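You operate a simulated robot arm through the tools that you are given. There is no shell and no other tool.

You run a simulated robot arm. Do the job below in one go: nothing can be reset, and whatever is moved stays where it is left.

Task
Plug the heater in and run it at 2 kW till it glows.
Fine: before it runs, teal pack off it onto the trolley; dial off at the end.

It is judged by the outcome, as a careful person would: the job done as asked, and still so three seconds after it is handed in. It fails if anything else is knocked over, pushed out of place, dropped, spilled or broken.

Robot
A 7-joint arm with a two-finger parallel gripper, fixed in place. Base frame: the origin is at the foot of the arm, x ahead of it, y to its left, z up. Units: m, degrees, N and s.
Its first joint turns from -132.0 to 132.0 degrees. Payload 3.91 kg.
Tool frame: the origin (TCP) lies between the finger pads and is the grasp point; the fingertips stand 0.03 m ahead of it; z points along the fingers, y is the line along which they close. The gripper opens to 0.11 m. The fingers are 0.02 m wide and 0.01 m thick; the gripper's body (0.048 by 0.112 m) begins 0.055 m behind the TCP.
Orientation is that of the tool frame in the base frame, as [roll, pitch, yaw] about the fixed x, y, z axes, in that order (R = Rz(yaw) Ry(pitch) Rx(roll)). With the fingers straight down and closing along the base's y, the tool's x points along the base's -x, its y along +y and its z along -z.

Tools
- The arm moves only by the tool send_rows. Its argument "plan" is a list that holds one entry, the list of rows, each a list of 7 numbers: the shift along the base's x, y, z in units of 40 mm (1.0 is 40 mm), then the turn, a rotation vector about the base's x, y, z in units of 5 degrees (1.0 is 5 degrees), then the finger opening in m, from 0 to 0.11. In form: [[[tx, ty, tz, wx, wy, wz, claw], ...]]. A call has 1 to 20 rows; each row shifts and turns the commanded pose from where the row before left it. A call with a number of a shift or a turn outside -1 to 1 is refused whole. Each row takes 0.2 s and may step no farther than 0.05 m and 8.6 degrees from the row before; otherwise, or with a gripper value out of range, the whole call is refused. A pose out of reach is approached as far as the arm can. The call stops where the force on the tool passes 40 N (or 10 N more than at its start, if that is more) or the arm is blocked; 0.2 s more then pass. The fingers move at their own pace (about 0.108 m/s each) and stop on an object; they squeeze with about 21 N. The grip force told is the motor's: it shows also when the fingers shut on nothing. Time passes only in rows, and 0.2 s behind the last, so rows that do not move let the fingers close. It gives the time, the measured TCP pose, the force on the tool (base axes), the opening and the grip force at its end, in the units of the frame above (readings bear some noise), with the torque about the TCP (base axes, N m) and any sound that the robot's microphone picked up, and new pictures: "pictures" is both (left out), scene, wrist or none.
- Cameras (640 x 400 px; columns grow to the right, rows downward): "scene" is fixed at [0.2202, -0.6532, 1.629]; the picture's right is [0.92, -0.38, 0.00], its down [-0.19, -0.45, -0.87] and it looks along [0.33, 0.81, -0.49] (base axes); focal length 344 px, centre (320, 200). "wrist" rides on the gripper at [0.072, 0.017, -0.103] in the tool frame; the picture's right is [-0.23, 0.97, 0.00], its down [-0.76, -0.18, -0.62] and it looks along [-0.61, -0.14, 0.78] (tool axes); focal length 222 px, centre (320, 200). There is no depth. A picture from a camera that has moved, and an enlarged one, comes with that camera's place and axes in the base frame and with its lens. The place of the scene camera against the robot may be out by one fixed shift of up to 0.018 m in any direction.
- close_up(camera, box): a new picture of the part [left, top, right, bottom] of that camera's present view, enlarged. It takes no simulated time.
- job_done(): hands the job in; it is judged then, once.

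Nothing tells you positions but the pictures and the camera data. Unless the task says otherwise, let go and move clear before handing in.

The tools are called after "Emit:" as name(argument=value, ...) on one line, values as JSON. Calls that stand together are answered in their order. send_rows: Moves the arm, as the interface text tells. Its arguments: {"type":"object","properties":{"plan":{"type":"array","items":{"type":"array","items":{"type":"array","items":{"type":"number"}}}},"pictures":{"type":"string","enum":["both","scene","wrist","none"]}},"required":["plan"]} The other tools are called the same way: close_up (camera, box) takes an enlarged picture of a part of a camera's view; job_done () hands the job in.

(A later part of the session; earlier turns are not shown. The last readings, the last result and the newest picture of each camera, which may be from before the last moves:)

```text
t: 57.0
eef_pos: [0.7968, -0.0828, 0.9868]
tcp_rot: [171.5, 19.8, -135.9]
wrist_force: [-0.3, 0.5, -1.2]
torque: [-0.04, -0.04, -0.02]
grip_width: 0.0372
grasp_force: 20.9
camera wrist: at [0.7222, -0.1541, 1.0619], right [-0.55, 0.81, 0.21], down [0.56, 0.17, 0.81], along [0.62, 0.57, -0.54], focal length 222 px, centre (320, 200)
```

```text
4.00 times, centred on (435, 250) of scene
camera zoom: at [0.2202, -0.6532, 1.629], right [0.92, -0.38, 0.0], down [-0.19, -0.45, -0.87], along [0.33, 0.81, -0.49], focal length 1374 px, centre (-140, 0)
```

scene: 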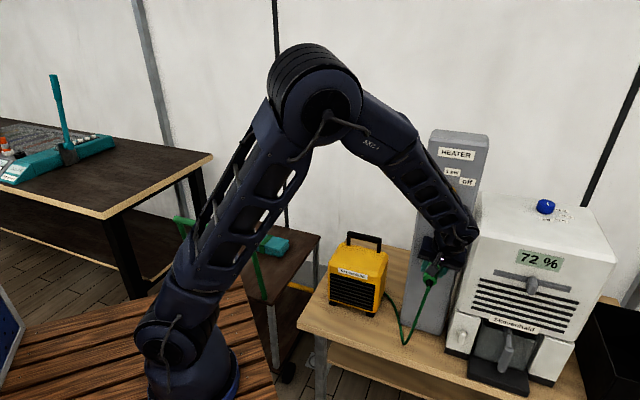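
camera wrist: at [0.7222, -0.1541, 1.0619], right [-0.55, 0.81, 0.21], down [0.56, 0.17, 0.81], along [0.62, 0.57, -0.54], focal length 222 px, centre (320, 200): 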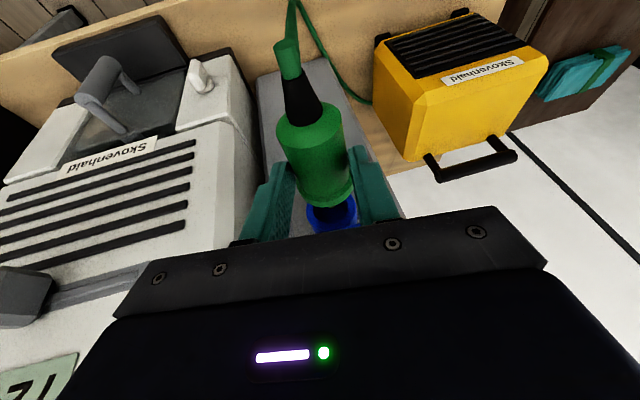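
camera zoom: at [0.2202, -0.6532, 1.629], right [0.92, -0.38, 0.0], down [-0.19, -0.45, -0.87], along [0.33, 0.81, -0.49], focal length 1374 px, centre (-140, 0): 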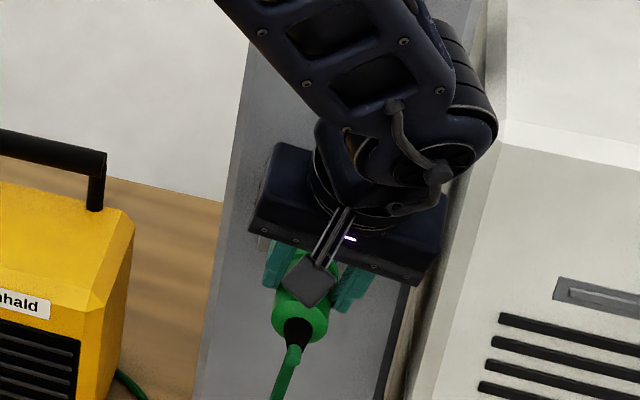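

The top pin now shows inside the ring of the socket. I'll raise 3 mm more and ease the pins in.

Emit:
send_rows(plan=[[[0, 0, 0.07, 0, 0, 0, 0.02], [0.14, 0.14, 0, 0, 0, 0, 0.02], [0.14, 0.14, 0, 0, 0, 0, 0.02], [0, 0, 0, 0, 0, 0, 0.02]]], pictures="wrist")

Emit:
close_up(camera="wrist", box=[270, 140, 390, 245])

```text
t: 58.0
eef_pos: [0.8087, -0.0704, 0.9901]
tcp_rot: [171.5, 19.7, -135.8]
wrist_force: [0.1, -0.8, -0.6]
torque: [0.05, 0.01, -0.02]
grip_width: 0.0376
grasp_force: 21.0
camera wrist: at [0.7339, -0.1427, 1.065], right [-0.55, 0.81, 0.21], down [0.56, 0.17, 0.81], along [0.62, 0.57, -0.54], focal length 222 px, centre (320, 200)
```

wrist: 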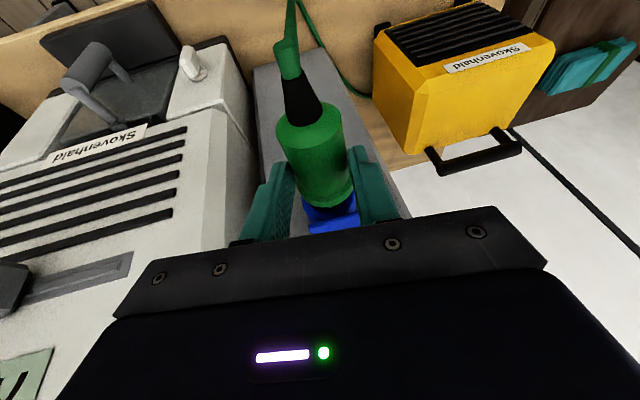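

```text
3.81 times, centred on (330, 192) of wrist
camera zoom: at [0.7339, -0.1427, 1.065], right [-0.55, 0.81, 0.21], down [0.56, 0.17, 0.81], along [0.62, 0.57, -0.54], focal length 846 px, centre (282, 229)
```

zoom: 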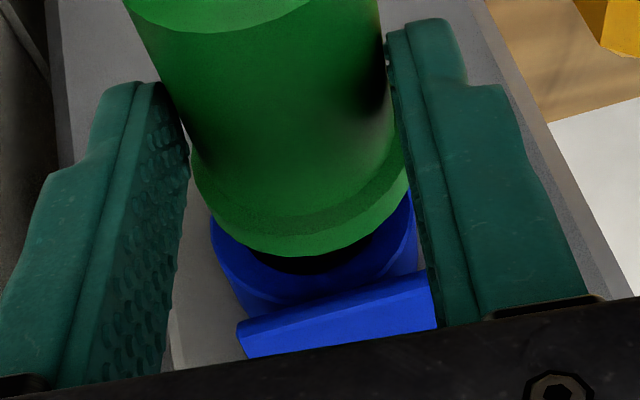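

No contact force and the pins are at the mouth of the socket. I'll continue inward in small steps.

Emit:
send_rows(plan=[[[0.1, 0.1, 0, 0, 0, 0, 0.02], [0.1, 0.1, 0, 0, 0, 0, 0.02], [0, 0, 0, 0, 0, 0, 0.02]]], pictures="wrist")

Emit:
close_up(camera="wrist", box=[270, 140, 390, 245])

```text
t: 58.8
eef_pos: [0.818, -0.0637, 0.9909]
tcp_rot: [171.5, 19.8, -136.0]
wrist_force: [6.7, -14.8, 0.4]
torque: [-0.49, -0.26, -0.76]
grip_width: 0.0374
grasp_force: 21.4
camera wrist: at [0.7414, -0.1352, 1.0644], right [-0.55, 0.81, 0.21], down [0.56, 0.17, 0.81], along [0.62, 0.57, -0.54], focal length 222 px, centre (320, 200)
```

wrist: 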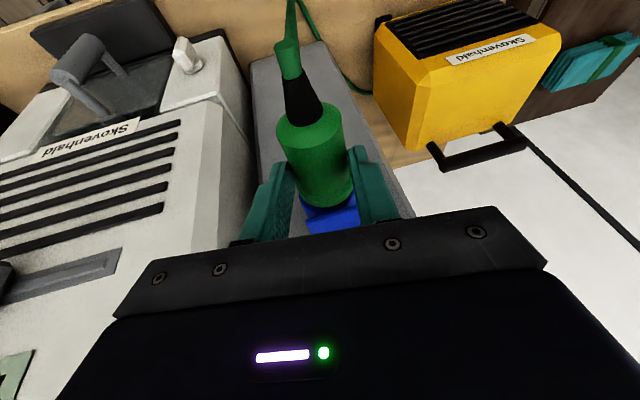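

```text
3.81 times, centred on (330, 192) of wrist
camera zoom: at [0.7414, -0.1352, 1.0644], right [-0.55, 0.81, 0.21], down [0.56, 0.17, 0.81], along [0.62, 0.57, -0.54], focal length 846 px, centre (282, 229)
```

zoom: 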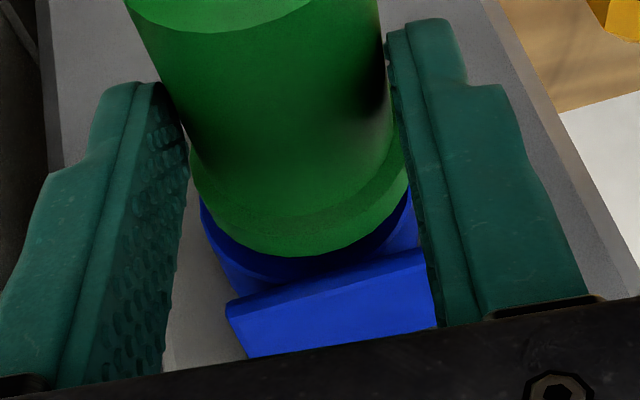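

A sideways force of about 15 N shows the pins rubbing the left wall of the socket. I'll shift about 3 mm to the right and check that the force drops.

Emit:
send_rows(plan=[[[0.053, -0.053, 0, 0, 0, 0, 0.02], [0, 0, 0, 0, 0, 0, 0.02]]], pictures="none")

```text
t: 59.4
eef_pos: [0.8192, -0.0647, 0.9892]
tcp_rot: [171.4, 19.7, -135.8]
wrist_force: [-0.7, -0.1, -1.0]
torque: [0.0, 0.02, 0.04]
grip_width: 0.0377
grasp_force: 21.0
```

Emit:
send_rows(plan=[[[0.07, 0.07, 0, 0, 0, 0, 0.02], [0, 0, 0, 0, 0, 0, 0.02]]], pictures="none")

```text
t: 60.0
eef_pos: [0.8222, -0.0608, 0.9908]
tcp_rot: [171.4, 19.8, -136.0]
wrist_force: [0.8, 0.5, -1.0]
torque: [-0.02, 0.01, -0.02]
grip_width: 0.0373
grasp_force: 21.1
```

Emit:
send_rows(plan=[[[0.07, 0.07, 0, 0, 0, 0, 0.02], [0, 0, 0, 0, 0, 0, 0.02]]], pictures="wrist")

Emit:
close_up(camera="wrist", box=[270, 140, 390, 245])

```text
t: 60.6
eef_pos: [0.8235, -0.0597, 0.9906]
tcp_rot: [171.5, 19.6, -135.9]
wrist_force: [-6.8, -4.5, 1.2]
torque: [-0.08, 0.16, 0.07]
grip_width: 0.0375
grasp_force: 21.1
camera wrist: at [0.7486, -0.1309, 1.0648], right [-0.55, 0.81, 0.21], down [0.56, 0.17, 0.81], along [0.62, 0.57, -0.54], focal length 222 px, centre (320, 200)
```

wrist: 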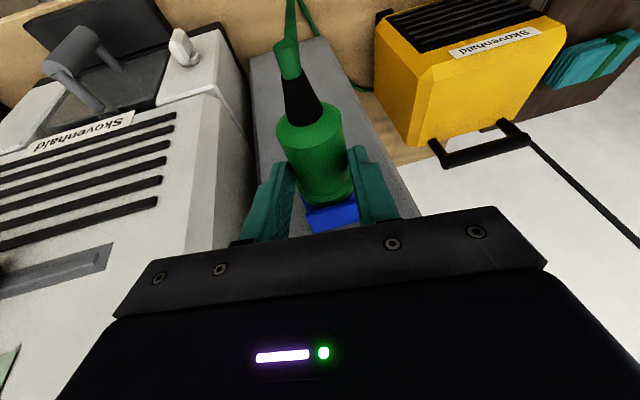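

```text
3.81 times, centred on (330, 192) of wrist
camera zoom: at [0.7486, -0.1309, 1.0648], right [-0.55, 0.81, 0.21], down [0.56, 0.17, 0.81], along [0.62, 0.57, -0.54], focal length 846 px, centre (282, 229)
```

zoom: 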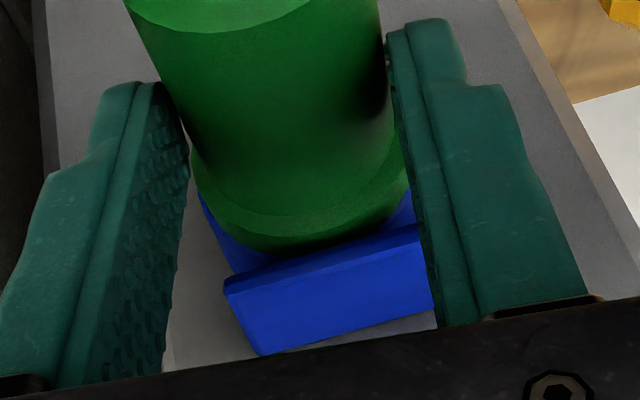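

The flange seems to meet the socket face (8 N along the plug). I'll press a little more to seat it.

Emit:
send_rows(plan=[[[0.05, 0.05, 0, 0, 0, 0, 0.02], [0.05, 0.05, 0, 0, 0, 0, 0.02], [0, 0, 0, 0, 0, 0, 0.02]]], pictures="wrist")

Emit:
close_up(camera="wrist", box=[270, 140, 390, 245])

Emit:
close_up(camera="scene", box=[390, 190, 480, 300])

```text
t: 61.4
eef_pos: [0.8286, -0.0554, 0.9906]
tcp_rot: [171.5, 19.7, -135.8]
wrist_force: [-14.8, -9.6, -2.6]
torque: [-0.33, 0.44, -0.03]
grip_width: 0.0374
grasp_force: 21.4
camera wrist: at [0.7524, -0.127, 1.0649], right [-0.55, 0.81, 0.21], down [0.56, 0.17, 0.81], along [0.62, 0.57, -0.54], focal length 222 px, centre (320, 200)
```

wrist: 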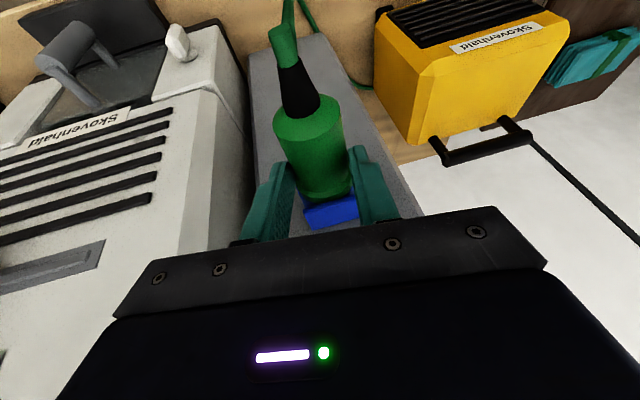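

```text
3.81 times, centred on (330, 192) of wrist
camera zoom: at [0.7524, -0.127, 1.0649], right [-0.55, 0.81, 0.21], down [0.56, 0.17, 0.81], along [0.62, 0.57, -0.54], focal length 846 px, centre (282, 229)
```

zoom: 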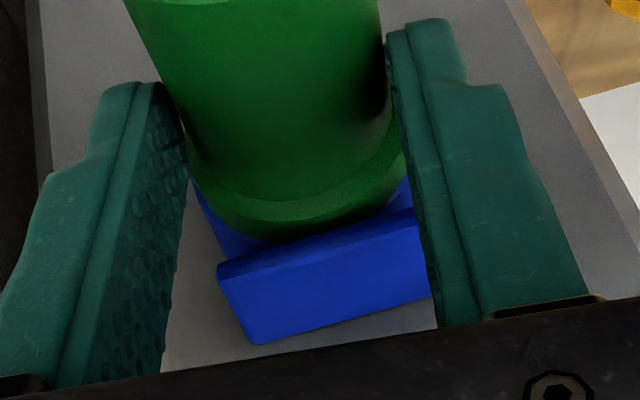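

```text
3.64 times, centred on (435, 245) of scene
camera zoom: at [0.2202, -0.6532, 1.629], right [0.92, -0.38, 0.0], down [-0.19, -0.45, -0.87], along [0.33, 0.81, -0.49], focal length 1249 px, centre (-98, 36)
```

zoom: 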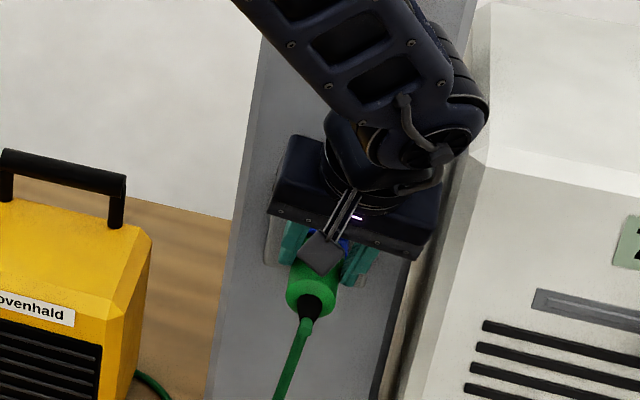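

The plug slid about 8 mm back in the fingers while its flange sits flush against the socket face, so the pins are fully in. I'll open the fingers and check that it stays.

Emit:
send_rows(plan=[[[0, 0, 0, 0, 0, 0, 0.05], [0, 0, 0, 0, 0, 0, 0.07], [0, 0, 0, 0, 0, 0, 0.07]]], pictures="wrist")

Emit:
close_up(camera="wrist", box=[240, 60, 400, 245])

Emit:
close_up(camera="scene", box=[320, 190, 480, 360])

```text
t: 62.2
eef_pos: [0.8288, -0.0538, 0.9903]
tcp_rot: [171.5, 19.8, -136.0]
wrist_force: [-0.3, 0.9, 0.8]
torque: [0.0, 0.01, -0.02]
grip_width: 0.0698
grasp_force: 0.1
camera wrist: at [0.753, -0.1265, 1.065], right [-0.55, 0.81, 0.21], down [0.56, 0.17, 0.81], along [0.62, 0.57, -0.54], focal length 222 px, centre (320, 200)
```

wrist: 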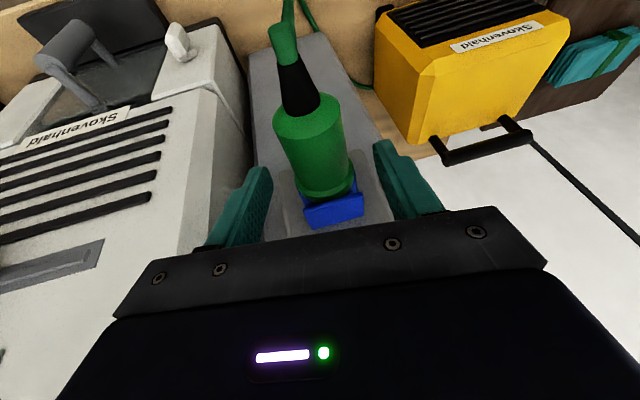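

```text
2.16 times, centred on (320, 152) of wrist
camera zoom: at [0.753, -0.1265, 1.065], right [-0.55, 0.81, 0.21], down [0.56, 0.17, 0.81], along [0.62, 0.57, -0.54], focal length 480 px, centre (320, 303)
```

zoom: 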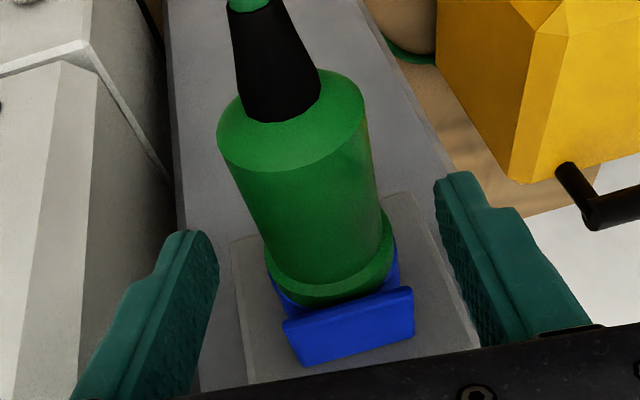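

```text
2.35 times, centred on (400, 275) of scene
camera zoom: at [0.2202, -0.6532, 1.629], right [0.92, -0.38, 0.0], down [-0.19, -0.45, -0.87], along [0.33, 0.81, -0.49], focal length 808 px, centre (132, 24)
```

zoom: 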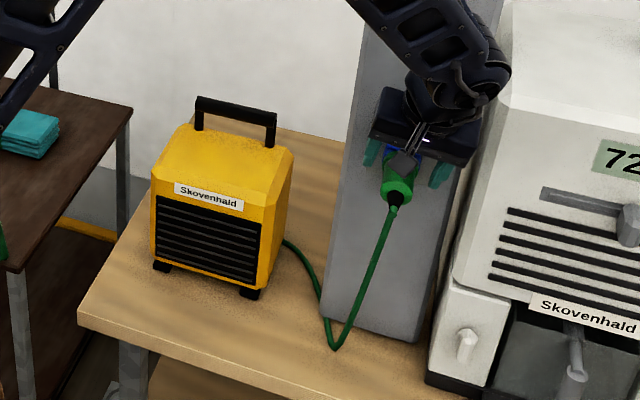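

The plug stays seated with its flange against the socket. I'll withdraw the fingers up and back, then check from the scene camera.

Emit:
send_rows(plan=[[[-0.12, -0.12, 0.46, 0, 0, 0, 0.07], [-0.12, -0.12, 0.46, 0, 0, 0, 0.07], [-0.2, -0.2, 0.46, 0, 0, 0, 0.07], [-0.5, -0.5, 0.3, 0, 0, 0, 0.07], [-0.6, -0.6, 0.3, 0, 0, 0, 0.07], [-0.6, -0.6, 0.3, 0, 0, 0, 0.07], [-0.6, -0.6, 0.2, 0, 0, 0, 0.07], [-0.5, -0.5, 0.2, 0, 0, 0, 0.07]]])

Emit:
close_up(camera="scene", box=[320, 190, 480, 360])

Emit:
close_up(camera="wrist", box=[220, 40, 420, 220])

```text
t: 64.0
eef_pos: [0.6971, -0.185, 1.0967]
tcp_rot: [171.5, 19.9, -135.9]
wrist_force: [-0.1, 0.3, -0.2]
torque: [0.01, 0.04, -0.01]
grip_width: 0.07
grasp_force: 0.0
camera wrist: at [0.6218, -0.2563, 1.1714], right [-0.55, 0.81, 0.21], down [0.56, 0.17, 0.81], along [0.62, 0.57, -0.54], focal length 222 px, centre (320, 200)
```

scene: 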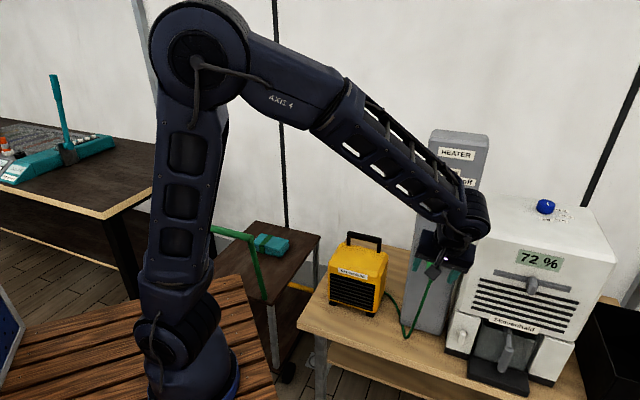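
wrist: 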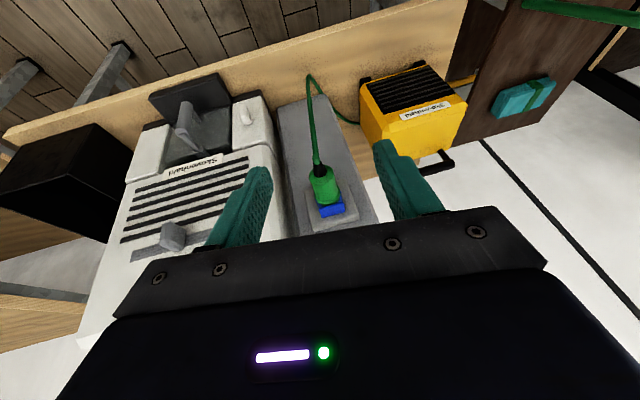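

```text
2.35 times, centred on (400, 275) of scene
camera zoom: at [0.2202, -0.6532, 1.629], right [0.92, -0.38, 0.0], down [-0.19, -0.45, -0.87], along [0.33, 0.81, -0.49], focal length 808 px, centre (132, 24)
```

zoom: 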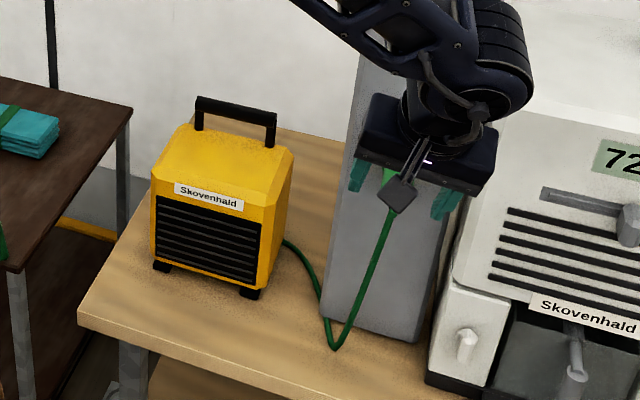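

```text
2.22 times, centred on (320, 130) of wrist
camera zoom: at [0.6218, -0.2563, 1.1714], right [-0.55, 0.81, 0.21], down [0.56, 0.17, 0.81], along [0.62, 0.57, -0.54], focal length 494 px, centre (320, 356)
```

zoom: 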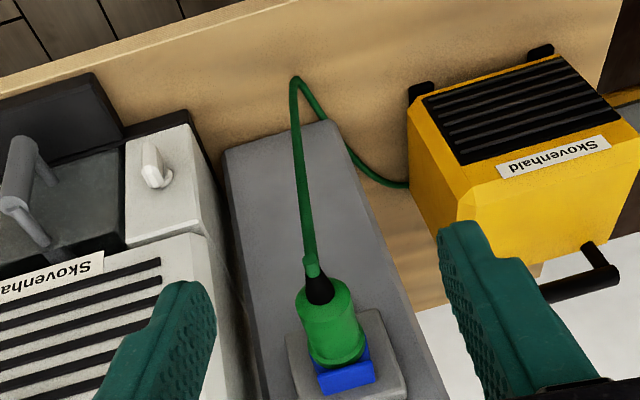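

The plug is in and the cord hangs freely. Next I'll level the tool in front of the dial.

Emit:
send_rows(plan=[[[0, 0, 0.11, 0, 0, -0.4, 0.08], [0, 0, 0.11, -0.566, -0.566, 0, 0.08], [0, 0, 0.11, -0.566, -0.566, 0, 0.08], [0, 0, 0.11, 0.707, -0.707, 0, 0.08], [0, 0, 0.11, 0.707, -0.707, 0, 0.08], [0, 0, 0.11, 0.707, -0.707, 0, 0.08], [0, 0, 0.11, 0.707, -0.707, 0, 0.08], [0, 0, 0.11, 0.707, -0.707, 0, 0.08], [0, 0, 0.11, 0.707, -0.707, 0, 0.08], [0, 0, 0.11, 0.707, -0.707, 0, 0.08], [0, 0, 0.11, 0.707, -0.707, 0, 0.08], [0, 0, 0.11, 0.707, -0.707, 0, 0.08], [0, 0, 0.11, 0.707, -0.707, 0, 0.08], [0, 0, 0.11, 0.707, -0.707, 0, 0.08], [0, 0, 0.11, 0.707, -0.707, 0, 0.08], [0, 0, 0.11, 0.707, -0.707, 0, 0.08], [0, 0, 0.11, 0.707, -0.707, 0, 0.08]]])

Emit:
close_up(camera="wrist", box=[220, 0, 420, 200])

```text
t: 67.6
eef_pos: [0.6994, -0.1845, 1.1715]
tcp_rot: [-172.4, 89.9, -127.5]
wrist_force: [-1.3, 0.3, 0.7]
torque: [-0.02, 0.01, 0.02]
grip_width: 0.0801
grasp_force: 0.1
camera wrist: at [0.6141, -0.2461, 1.1008], right [-0.69, 0.69, 0.23], down [-0.31, -0.57, 0.76], along [0.65, 0.45, 0.61], focal length 222 px, centre (320, 200)
```

scene: 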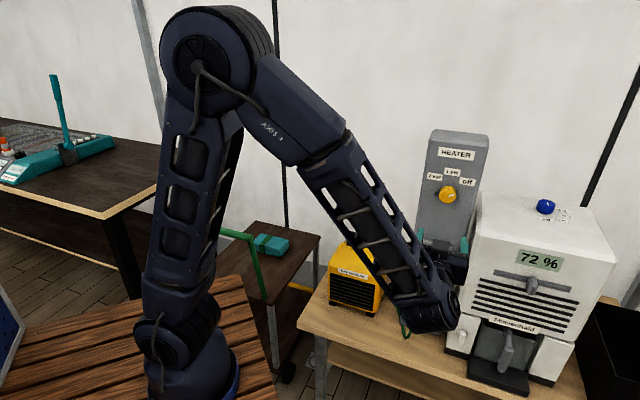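
wrist: 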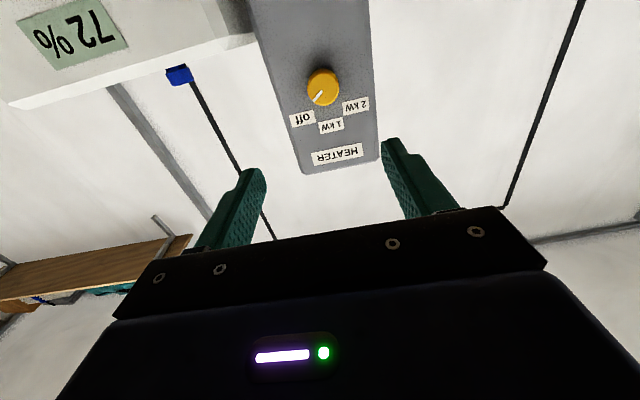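

```text
2.00 times, centred on (320, 100) of wrist
camera zoom: at [0.6141, -0.2461, 1.1008], right [-0.69, 0.69, 0.23], down [-0.31, -0.57, 0.76], along [0.65, 0.45, 0.61], focal length 444 px, centre (320, 400)
```

zoom: 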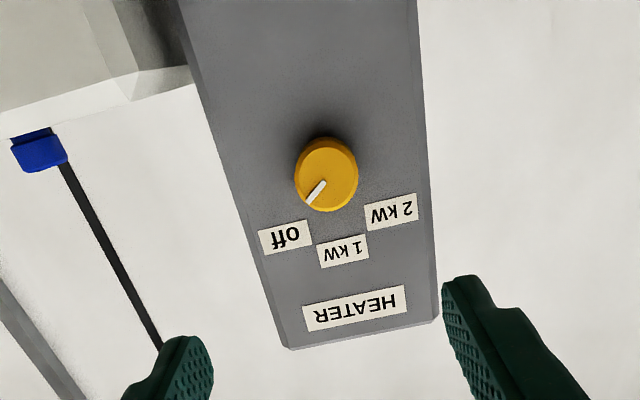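

The dial pointer is at about +50° (off) and the 2 kW label at about −47°. I'll pre-roll the gripper by +50° so that it can turn the knob about 97° counter-clockwise in one grip.

Emit:
send_rows(plan=[[[0.1, 0.11, 0, 0.707, 0.707, 0, 0.075], [0.1, 0.11, 0, 0.707, 0.707, 0, 0.075], [0.1, 0.11, 0, 0.707, 0.707, 0, 0.075], [0.1, 0.11, 0, 0.707, 0.707, 0, 0.075], [0.1, 0.11, 0, 0.707, 0.707, 0, 0.075], [0.1, 0.11, 0, 0.707, 0.707, 0, 0.075], [0.1, 0.11, 0, 0.707, 0.707, 0, 0.075], [0.1, 0.11, 0, 0.707, 0.707, 0, 0.075], [0.1, 0.11, 0, 0.707, 0.707, 0, 0.075], [0.1, 0.11, 0, 0.707, 0.707, 0, 0.075]]])

Emit:
close_up(camera="wrist", box=[220, 0, 420, 200])

```text
t: 69.8
eef_pos: [0.7378, -0.1403, 1.1717]
tcp_rot: [90.1, 40.0, 135.1]
wrist_force: [-0.8, -0.2, 0.2]
torque: [-0.03, 0.0, -0.01]
grip_width: 0.0749
grasp_force: 0.1
camera wrist: at [0.6183, -0.1679, 1.1383], right [-0.32, 0.32, 0.89], down [0.05, -0.93, 0.35], along [0.95, 0.16, 0.28], focal length 222 px, centre (320, 200)
```

scene: 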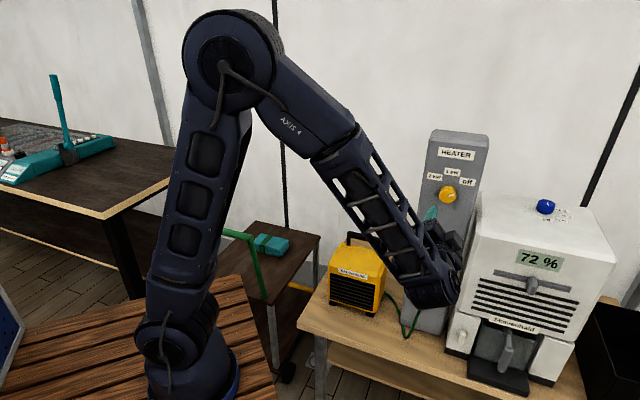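
wrist: 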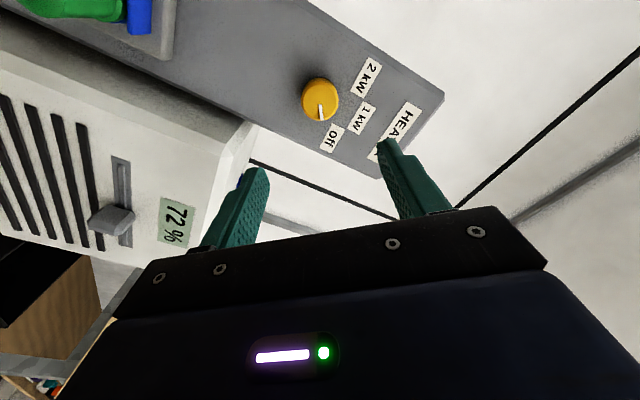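

```text
2.00 times, centred on (320, 100) of wrist
camera zoom: at [0.6183, -0.1679, 1.1383], right [-0.32, 0.32, 0.89], down [0.05, -0.93, 0.35], along [0.95, 0.16, 0.28], focal length 444 px, centre (320, 400)
```

zoom: 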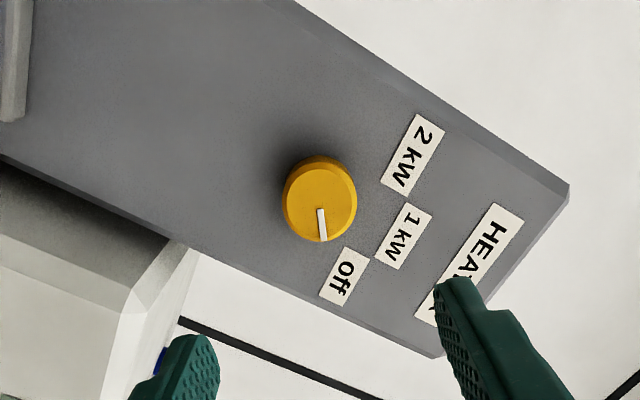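

The knob axis triangulates to u≈0.619, z≈1.172, in line with the tool. I'll approach to just short of the knob and check.

Emit:
send_rows(plan=[[[0.46, 0.51, 0, 0, 0, 0, 0.075], [0.486, 0.486, 0, 0, 0, 0, 0.075], [0.486, 0.486, 0, 0, 0, 0, 0.075], [0.486, 0.486, 0, 0, 0, 0, 0.075], [0, 0, 0, 0, 0, 0, 0.075]]])

Emit:
close_up(camera="wrist", box=[200, 60, 440, 240])

Emit:
close_up(camera="scene", box=[400, 130, 500, 300])

```text
t: 71.0
eef_pos: [0.8147, -0.0624, 1.1694]
tcp_rot: [90.2, 40.1, 135.2]
wrist_force: [-0.1, -0.2, 0.7]
torque: [-0.02, -0.01, -0.01]
grip_width: 0.075
grasp_force: 0.1
camera wrist: at [0.6945, -0.0892, 1.1365], right [-0.32, 0.32, 0.89], down [0.05, -0.93, 0.36], along [0.95, 0.16, 0.28], focal length 222 px, centre (320, 200)
```

scene: 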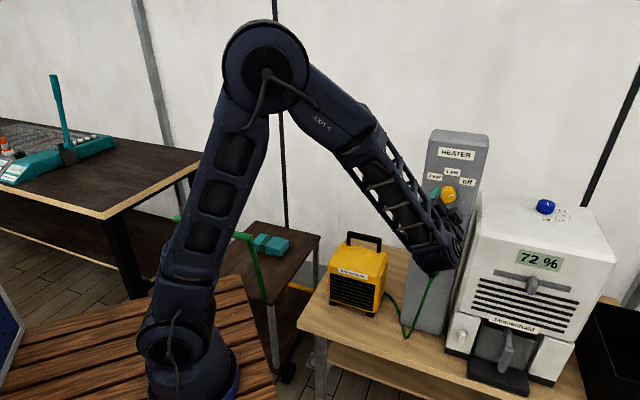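
wrist: 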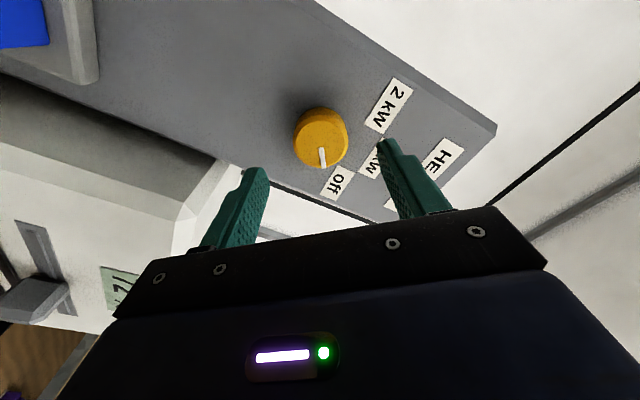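

```text
2.22 times, centred on (320, 150) of wrist
camera zoom: at [0.6945, -0.0892, 1.1365], right [-0.32, 0.32, 0.89], down [0.05, -0.93, 0.36], along [0.95, 0.16, 0.28], focal length 494 px, centre (320, 311)
```

zoom: 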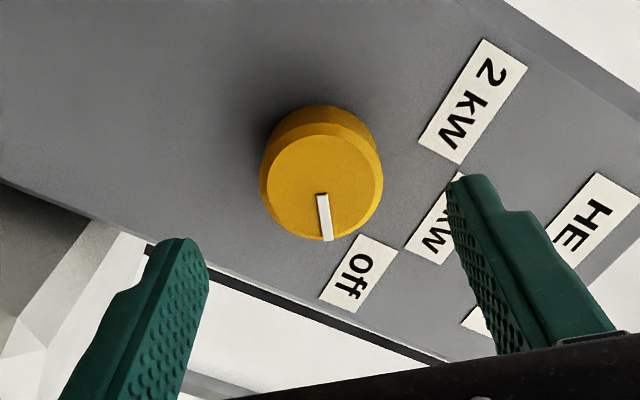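

```text
2.35 times, centred on (450, 215) of scene
camera zoom: at [0.2202, -0.6532, 1.629], right [0.92, -0.38, 0.0], down [-0.19, -0.45, -0.87], along [0.33, 0.81, -0.49], focal length 808 px, centre (14, 165)
```

zoom: 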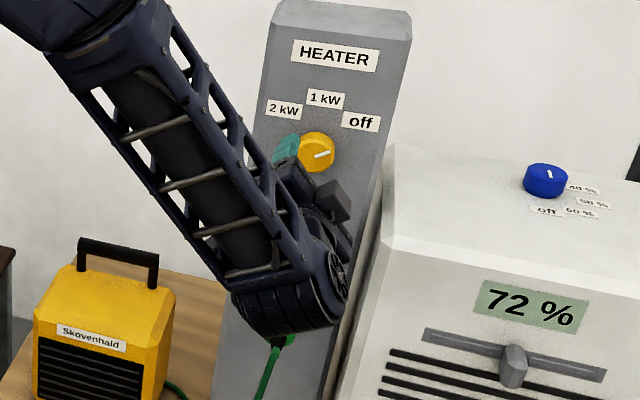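

Alignment is good. I'll move the fingers around the knob.

Emit:
send_rows(plan=[[[0.225, 0.225, 0, 0, 0, 0, 0.075], [0.225, 0.225, 0, 0, 0, 0, 0.075], [0.225, 0.225, 0, 0, 0, 0, 0.075], [0.2, 0.2, 0, 0, 0, 0, 0.075], [0, 0, 0, 0, 0, 0, 0.075]]])

Emit:
close_up(camera="wrist", box=[200, 60, 440, 240])

Emit:
close_up(camera="scene", box=[400, 130, 500, 300])

```text
t: 72.2
eef_pos: [0.8505, -0.0285, 1.1713]
tcp_rot: [90.0, 40.0, 135.2]
wrist_force: [0.1, -0.1, 0.6]
torque: [-0.01, 0.02, 0.01]
grip_width: 0.0749
grasp_force: 0.1
camera wrist: at [0.73, -0.0549, 1.1385], right [-0.32, 0.32, 0.89], down [0.05, -0.93, 0.36], along [0.95, 0.16, 0.28], focal length 222 px, centre (320, 200)
```

scene: 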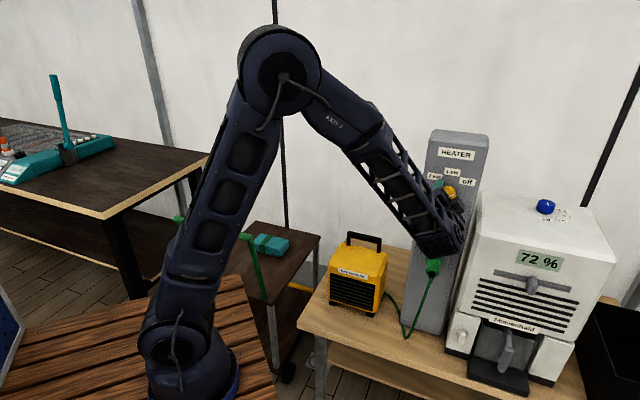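
wrist: 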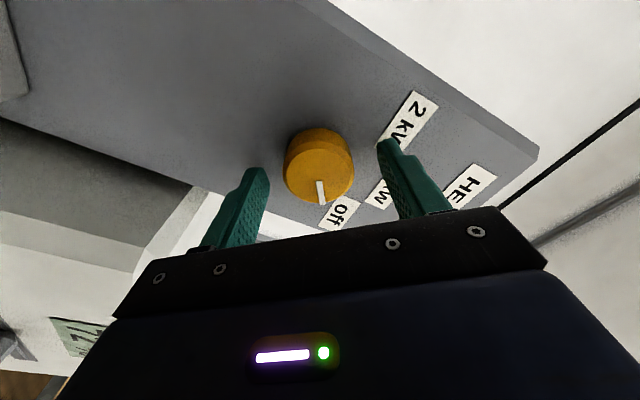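

```text
2.22 times, centred on (320, 150) of wrist
camera zoom: at [0.73, -0.0549, 1.1385], right [-0.32, 0.32, 0.89], down [0.05, -0.93, 0.36], along [0.95, 0.16, 0.28], focal length 494 px, centre (320, 311)
```

zoom: 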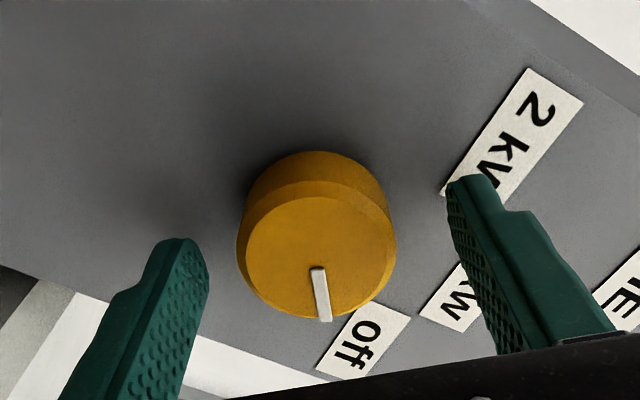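

```text
2.35 times, centred on (450, 215) of scene
camera zoom: at [0.2202, -0.6532, 1.629], right [0.92, -0.38, 0.0], down [-0.19, -0.45, -0.87], along [0.33, 0.81, -0.49], focal length 808 px, centre (14, 165)
```

zoom: 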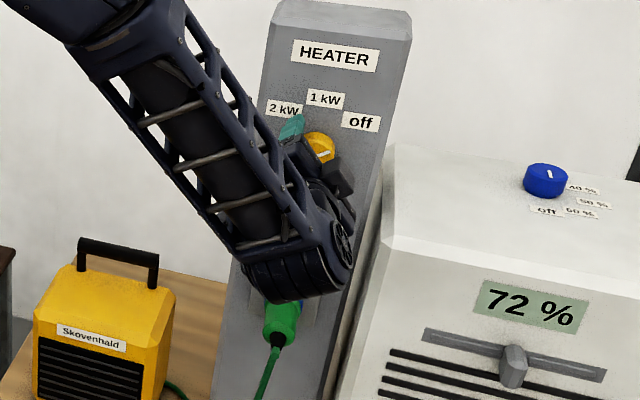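

The fingertips overlap the knob by about 15 mm. I'll go 4 mm deeper and close on it.

Emit:
send_rows(plan=[[[0.07, 0.07, 0, 0, 0, 0, 0.075], [0, 0, 0, 0, 0, 0, 0.02], [0, 0, 0, 0, 0, 0, 0.02], [0, 0, 0, 0, 0, 0, 0.02], [0, 0, 0, 0, 0, 0, 0.02]]], pictures="wrist")

Emit:
close_up(camera="wrist", box=[200, 60, 440, 240])

```text
t: 73.4
eef_pos: [0.8535, -0.0252, 1.1709]
tcp_rot: [90.2, 40.0, 135.1]
wrist_force: [7.9, -1.7, -8.8]
torque: [0.31, -0.46, -0.38]
grip_width: 0.0433
grasp_force: 44.6
camera wrist: at [0.7332, -0.052, 1.1381], right [-0.32, 0.32, 0.89], down [0.05, -0.93, 0.36], along [0.95, 0.16, 0.28], focal length 222 px, centre (320, 200)
```

wrist: 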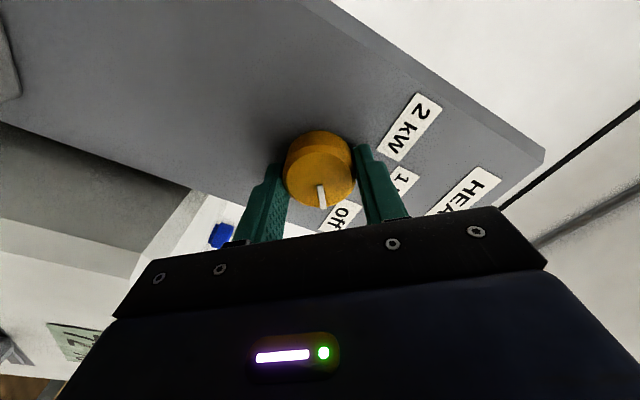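

```text
2.22 times, centred on (320, 150) of wrist
camera zoom: at [0.7332, -0.052, 1.1381], right [-0.32, 0.32, 0.89], down [0.05, -0.93, 0.36], along [0.95, 0.16, 0.28], focal length 494 px, centre (320, 311)
```

zoom: 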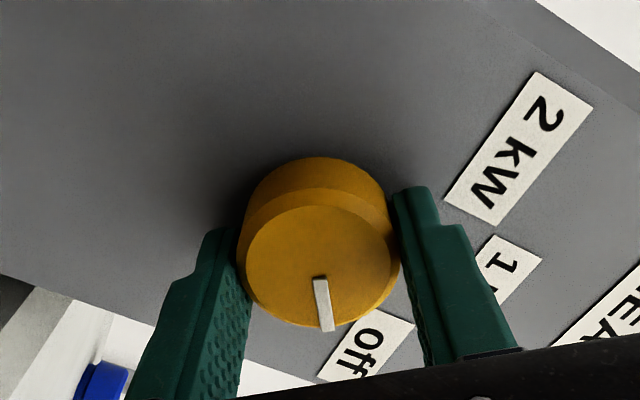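

The knob is gripped with a slight off-centre push, which I'll trim by about 1.5 mm. I'll start turning counter-clockwise, 20° first.

Emit:
send_rows(plan=[[[0.017, -0.017, -0.028, 0, 0, 0, 0.02], [0, 0, 0, -0.707, -0.707, 0, 0.02], [0, 0, 0, -0.707, -0.707, 0, 0.02], [0, 0, 0, -0.707, -0.707, 0, 0.02], [0, 0, 0, -0.707, -0.707, 0, 0.02], [0, 0, 0, 0, 0, 0, 0.02]]], pictures="wrist")

Emit:
close_up(camera="wrist", box=[200, 60, 440, 240])

```text
t: 74.8
eef_pos: [0.8532, -0.0258, 1.1713]
tcp_rot: [90.1, 60.1, 135.2]
wrist_force: [-7.1, 5.6, 0.0]
torque: [-0.71, 0.76, 0.5]
grip_width: 0.0437
grasp_force: 45.1
camera wrist: at [0.744, -0.0628, 1.1177], right [-0.52, 0.52, 0.68], down [-0.06, -0.82, 0.57], along [0.85, 0.26, 0.45], focal length 222 px, centre (320, 200)
```

wrist: 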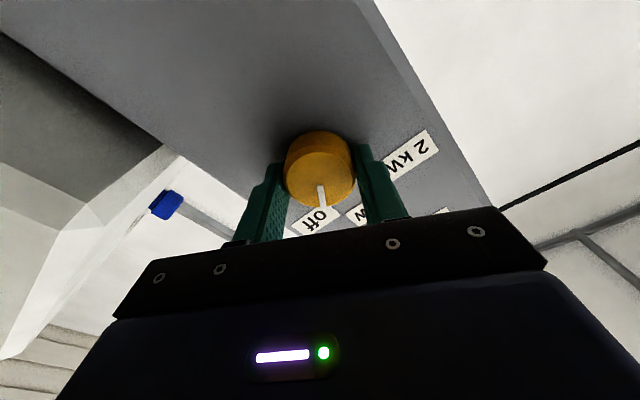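

```text
2.22 times, centred on (320, 150) of wrist
camera zoom: at [0.744, -0.0628, 1.1177], right [-0.52, 0.52, 0.68], down [-0.06, -0.82, 0.57], along [0.85, 0.26, 0.45], focal length 494 px, centre (320, 311)
```

zoom: 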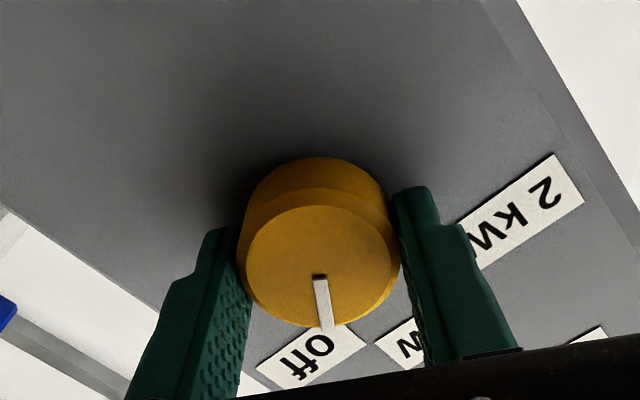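

The knob turns with the hand. I'll continue toward 2 kW.

Emit:
send_rows(plan=[[[0, 0, 0, -0.707, -0.707, 0, 0.02], [0, 0, 0, -0.707, -0.707, 0, 0.02], [0, 0, 0, -0.707, -0.707, 0, 0.02], [0, 0, 0, -0.707, -0.707, 0, 0.02], [0, 0, 0, -0.707, -0.707, 0, 0.02], [0, 0, 0, -0.707, -0.707, 0, 0.02], [0, 0, 0, -0.707, -0.707, 0, 0.02], [0, 0, 0, -0.707, -0.707, 0, 0.02], [0, 0, 0, -0.707, -0.707, 0, 0.02], [0, 0, 0, -0.707, -0.707, 0, 0.02], [0, 0, 0, -0.707, -0.707, 0, 0.02], [0, 0, 0, -0.707, -0.707, 0, 0.02], [0, 0, 0, -0.707, -0.707, 0, 0.02], [0, 0, 0, -0.707, -0.707, 0, 0.02], [0, 0, 0, 0, 0, 0, 0.02]]])

Emit:
close_up(camera="wrist", box=[200, 60, 440, 240])

Emit:
close_up(camera="scene", box=[320, 130, 480, 310])

```text
t: 77.3
eef_pos: [0.8521, -0.0238, 1.1717]
tcp_rot: [-90.1, 64.2, -44.9]
wrist_force: [-17.5, 1.2, 6.5]
torque: [0.44, -0.37, -0.54]
grip_width: 0.0436
grasp_force: 45.4
stopped in row 12: the force on the tool passed its limit at 45 N (the readings are from after the stop); the commanded pose is now the measured one
camera wrist: at [0.7904, -0.1087, 1.0994], right [-0.69, 0.69, -0.22], down [-0.56, -0.32, 0.76], along [0.46, 0.65, 0.61], focal length 222 px, centre (320, 200)
```

scene: 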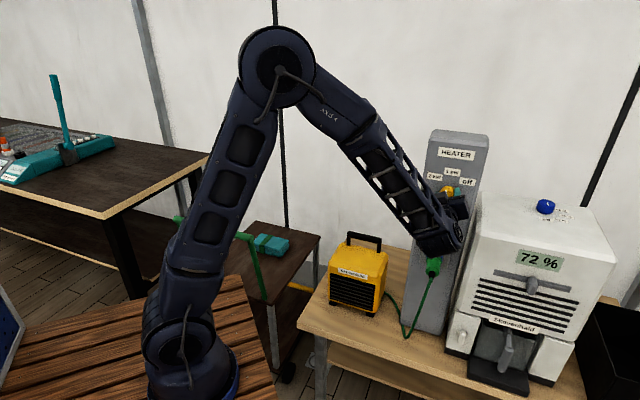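
wrist: 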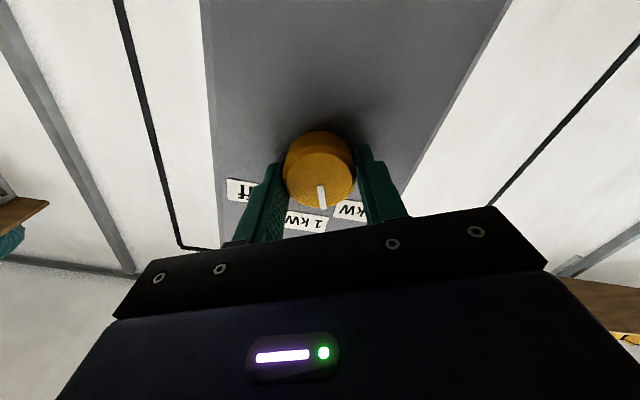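

```text
2.22 times, centred on (320, 150) of wrist
camera zoom: at [0.7904, -0.1087, 1.0994], right [-0.69, 0.69, -0.22], down [-0.56, -0.32, 0.76], along [0.46, 0.65, 0.61], focal length 494 px, centre (320, 311)
```

zoom: 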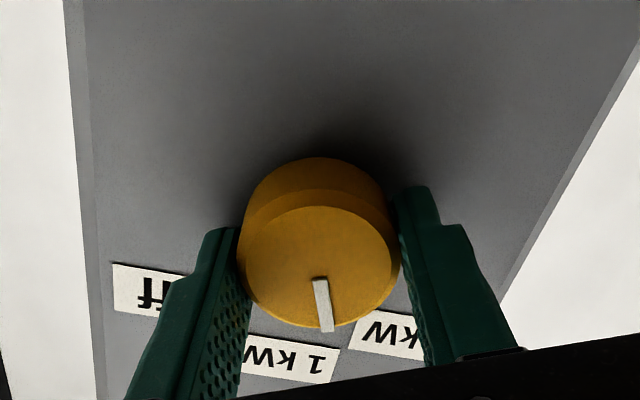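

```text
2.22 times, centred on (400, 220) of scene
camera zoom: at [0.2202, -0.6532, 1.629], right [0.92, -0.38, 0.0], down [-0.19, -0.45, -0.87], along [0.33, 0.81, -0.49], focal length 763 px, centre (142, 156)
```

zoom: 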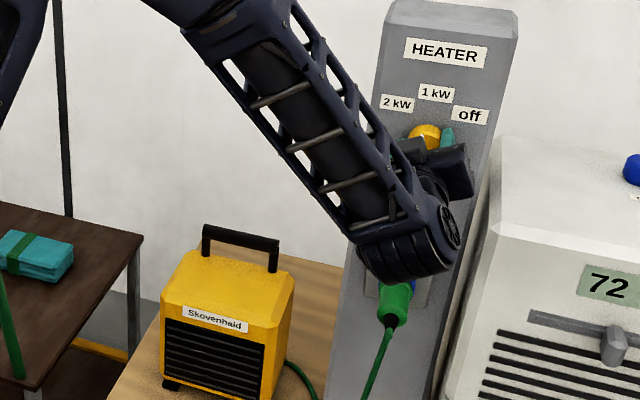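

The turn stopped at about 76° because of sideways load from a small misalignment; the pointer is past 1 kW. I'll recentre slightly and then continue the last part.

Emit:
send_rows(plan=[[[-0.039, 0.004, 0.015, 0, 0, 0, 0.02], [0, 0, 0, 0, 0, 0, 0.02]]], pictures="none")

```text
t: 77.9
eef_pos: [0.8518, -0.0237, 1.1713]
tcp_rot: [-90.3, 64.3, -45.2]
wrist_force: [10.2, 4.3, 3.4]
torque: [0.43, -0.43, -0.3]
grip_width: 0.0435
grasp_force: 44.8
```

Emit:
send_rows(plan=[[[0.01, 0.005, 0.003, -0.707, -0.707, 0, 0.02], [0, 0, 0, -0.707, -0.707, 0, 0.02], [0, 0, 0, 0, 0, 0, 0.02]]])

Emit:
close_up(camera="wrist", box=[200, 60, 440, 240])

Emit:
close_up(camera="scene", box=[320, 130, 480, 310])

```text
t: 78.2
eef_pos: [0.8518, -0.0247, 1.1715]
tcp_rot: [-90.1, 62.3, -45.0]
wrist_force: [-0.8, 17.0, 0.6]
torque: [-0.4, 0.33, -1.24]
grip_width: 0.0435
grasp_force: 45.2
stopped in row 1: the force on the tool passed its limit at 68 N (the readings are from after the stop); the commanded pose is now the measured one
camera wrist: at [0.791, -0.1125, 1.0986], right [-0.69, 0.68, -0.25], down [-0.58, -0.3, 0.76], along [0.44, 0.67, 0.6], focal length 222 px, centre (320, 200)
```

scene: 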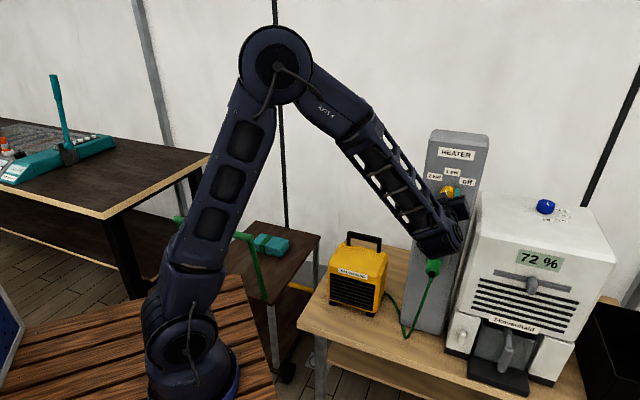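
wrist: 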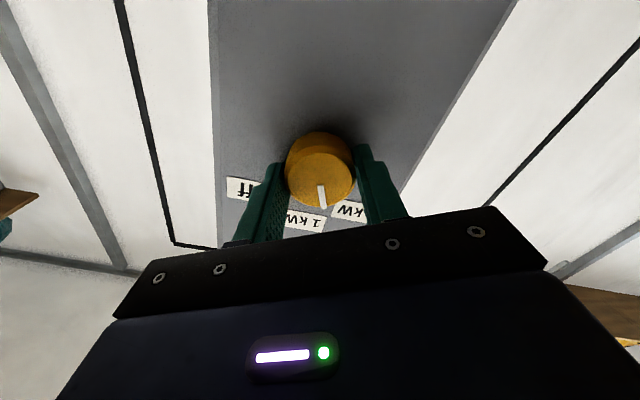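

```text
2.22 times, centred on (320, 150) of wrist
camera zoom: at [0.791, -0.1125, 1.0986], right [-0.69, 0.68, -0.25], down [-0.58, -0.3, 0.76], along [0.44, 0.67, 0.6], focal length 494 px, centre (320, 311)
```

zoom: 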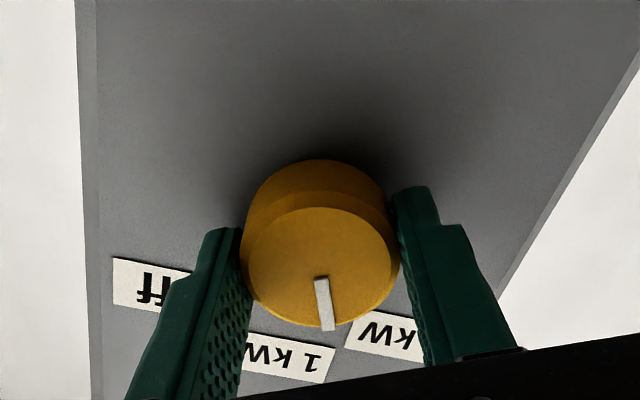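

```text
2.22 times, centred on (400, 220) of scene
camera zoom: at [0.2202, -0.6532, 1.629], right [0.92, -0.38, 0.0], down [-0.19, -0.45, -0.87], along [0.33, 0.81, -0.49], focal length 763 px, centre (142, 156)
```

zoom: 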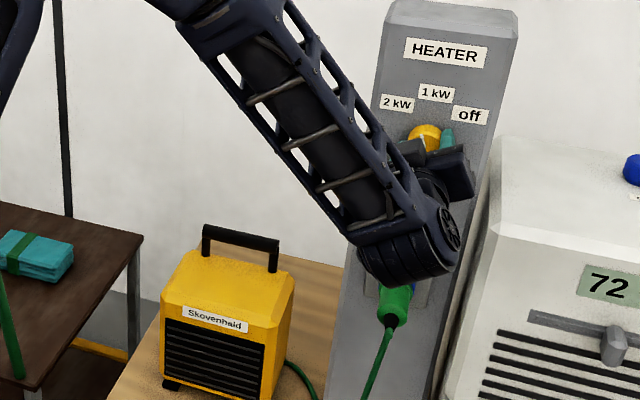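

The side load builds up because the hand and knob axes are slightly misaligned, not because of a stop on the knob. I'll open, let the load go, and check centring before regripping.

Emit:
send_rows(plan=[[[0, 0, 0, 0, 0, 0, 0.06], [0, 0, 0, 0, 0, 0, 0.06], [-0.07, -0.07, 0, 0, 0, 0, 0.06], [0, 0, 0, 0, 0, 0, 0.06]]])

Emit:
close_up(camera="wrist", box=[200, 60, 440, 240])

Emit:
close_up(camera="scene", box=[320, 130, 480, 310])

```text
t: 79.2
eef_pos: [0.8491, -0.0303, 1.1698]
tcp_rot: [-90.1, 62.3, -45.1]
wrist_force: [-0.4, 0.1, -0.5]
torque: [-0.01, -0.02, 0.02]
grip_width: 0.0599
grasp_force: 0.0
camera wrist: at [0.7885, -0.117, 1.0986], right [-0.68, 0.68, -0.25], down [-0.58, -0.3, 0.76], along [0.44, 0.66, 0.6], focal length 222 px, centre (320, 200)
```

scene: 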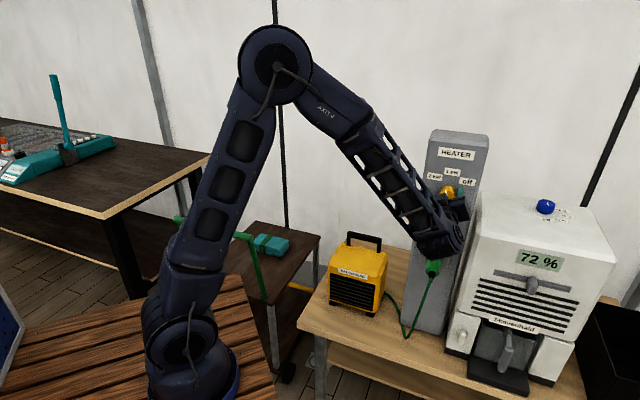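
wrist: 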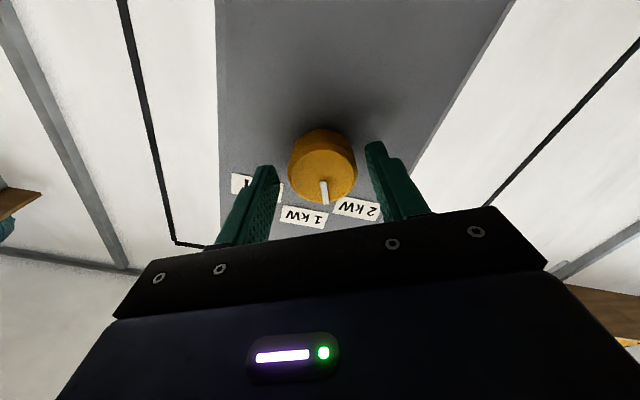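

```text
2.22 times, centred on (320, 150) of wrist
camera zoom: at [0.7885, -0.117, 1.0986], right [-0.68, 0.68, -0.25], down [-0.58, -0.3, 0.76], along [0.44, 0.66, 0.6], focal length 494 px, centre (320, 311)
```

zoom: 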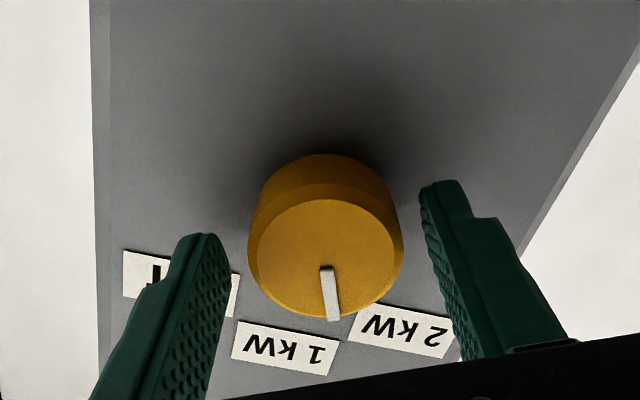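

```text
2.22 times, centred on (400, 220) of scene
camera zoom: at [0.2202, -0.6532, 1.629], right [0.92, -0.38, 0.0], down [-0.19, -0.45, -0.87], along [0.33, 0.81, -0.49], focal length 763 px, centre (142, 156)
```

zoom: 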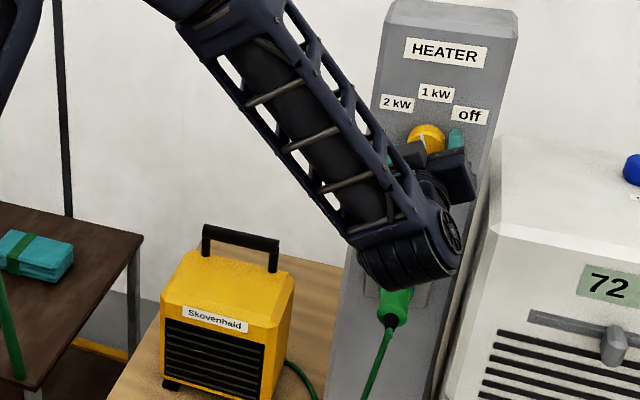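

The knob is now at about −22°; it needs about 26° more. I'll recentre on the knob axis, regrip, and turn in small steps.

Emit:
send_rows(plan=[[[-0.015, 0.085, 0.058, 0, 0, 0, 0.06], [0, 0, 0, 0, 0, 0, 0.06], [0, 0, 0, 0, 0, 0, 0.02], [0, 0, 0, 0, 0, 0, 0.02], [0, 0, 0, 0, 0, 0, 0.02]]], pictures="none")

```text
t: 80.4
eef_pos: [0.8473, -0.0275, 1.1737]
tcp_rot: [-90.0, 62.3, -45.1]
wrist_force: [-2.6, 2.9, -0.4]
torque: [0.3, -0.25, -0.26]
grip_width: 0.0433
grasp_force: 44.8
```

Emit:
send_rows(plan=[[[0, 0, 0, -0.707, -0.707, 0, 0.02], [0, 0, 0, -0.707, -0.707, 0, 0.02], [0, 0, 0, 0, 0, 0, 0.02]]], pictures="none")

```text
t: 80.8
eef_pos: [0.8466, -0.0364, 1.1631]
tcp_rot: [-91.2, 60.4, -46.4]
wrist_force: [-6.0, 24.5, -14.3]
torque: [-0.95, 0.66, -0.52]
grip_width: 0.0425
grasp_force: 45.2
stopped in row 1: the force on the tool passed its limit at 121 N (the readings are from after the stop); the commanded pose is now the measured one
```

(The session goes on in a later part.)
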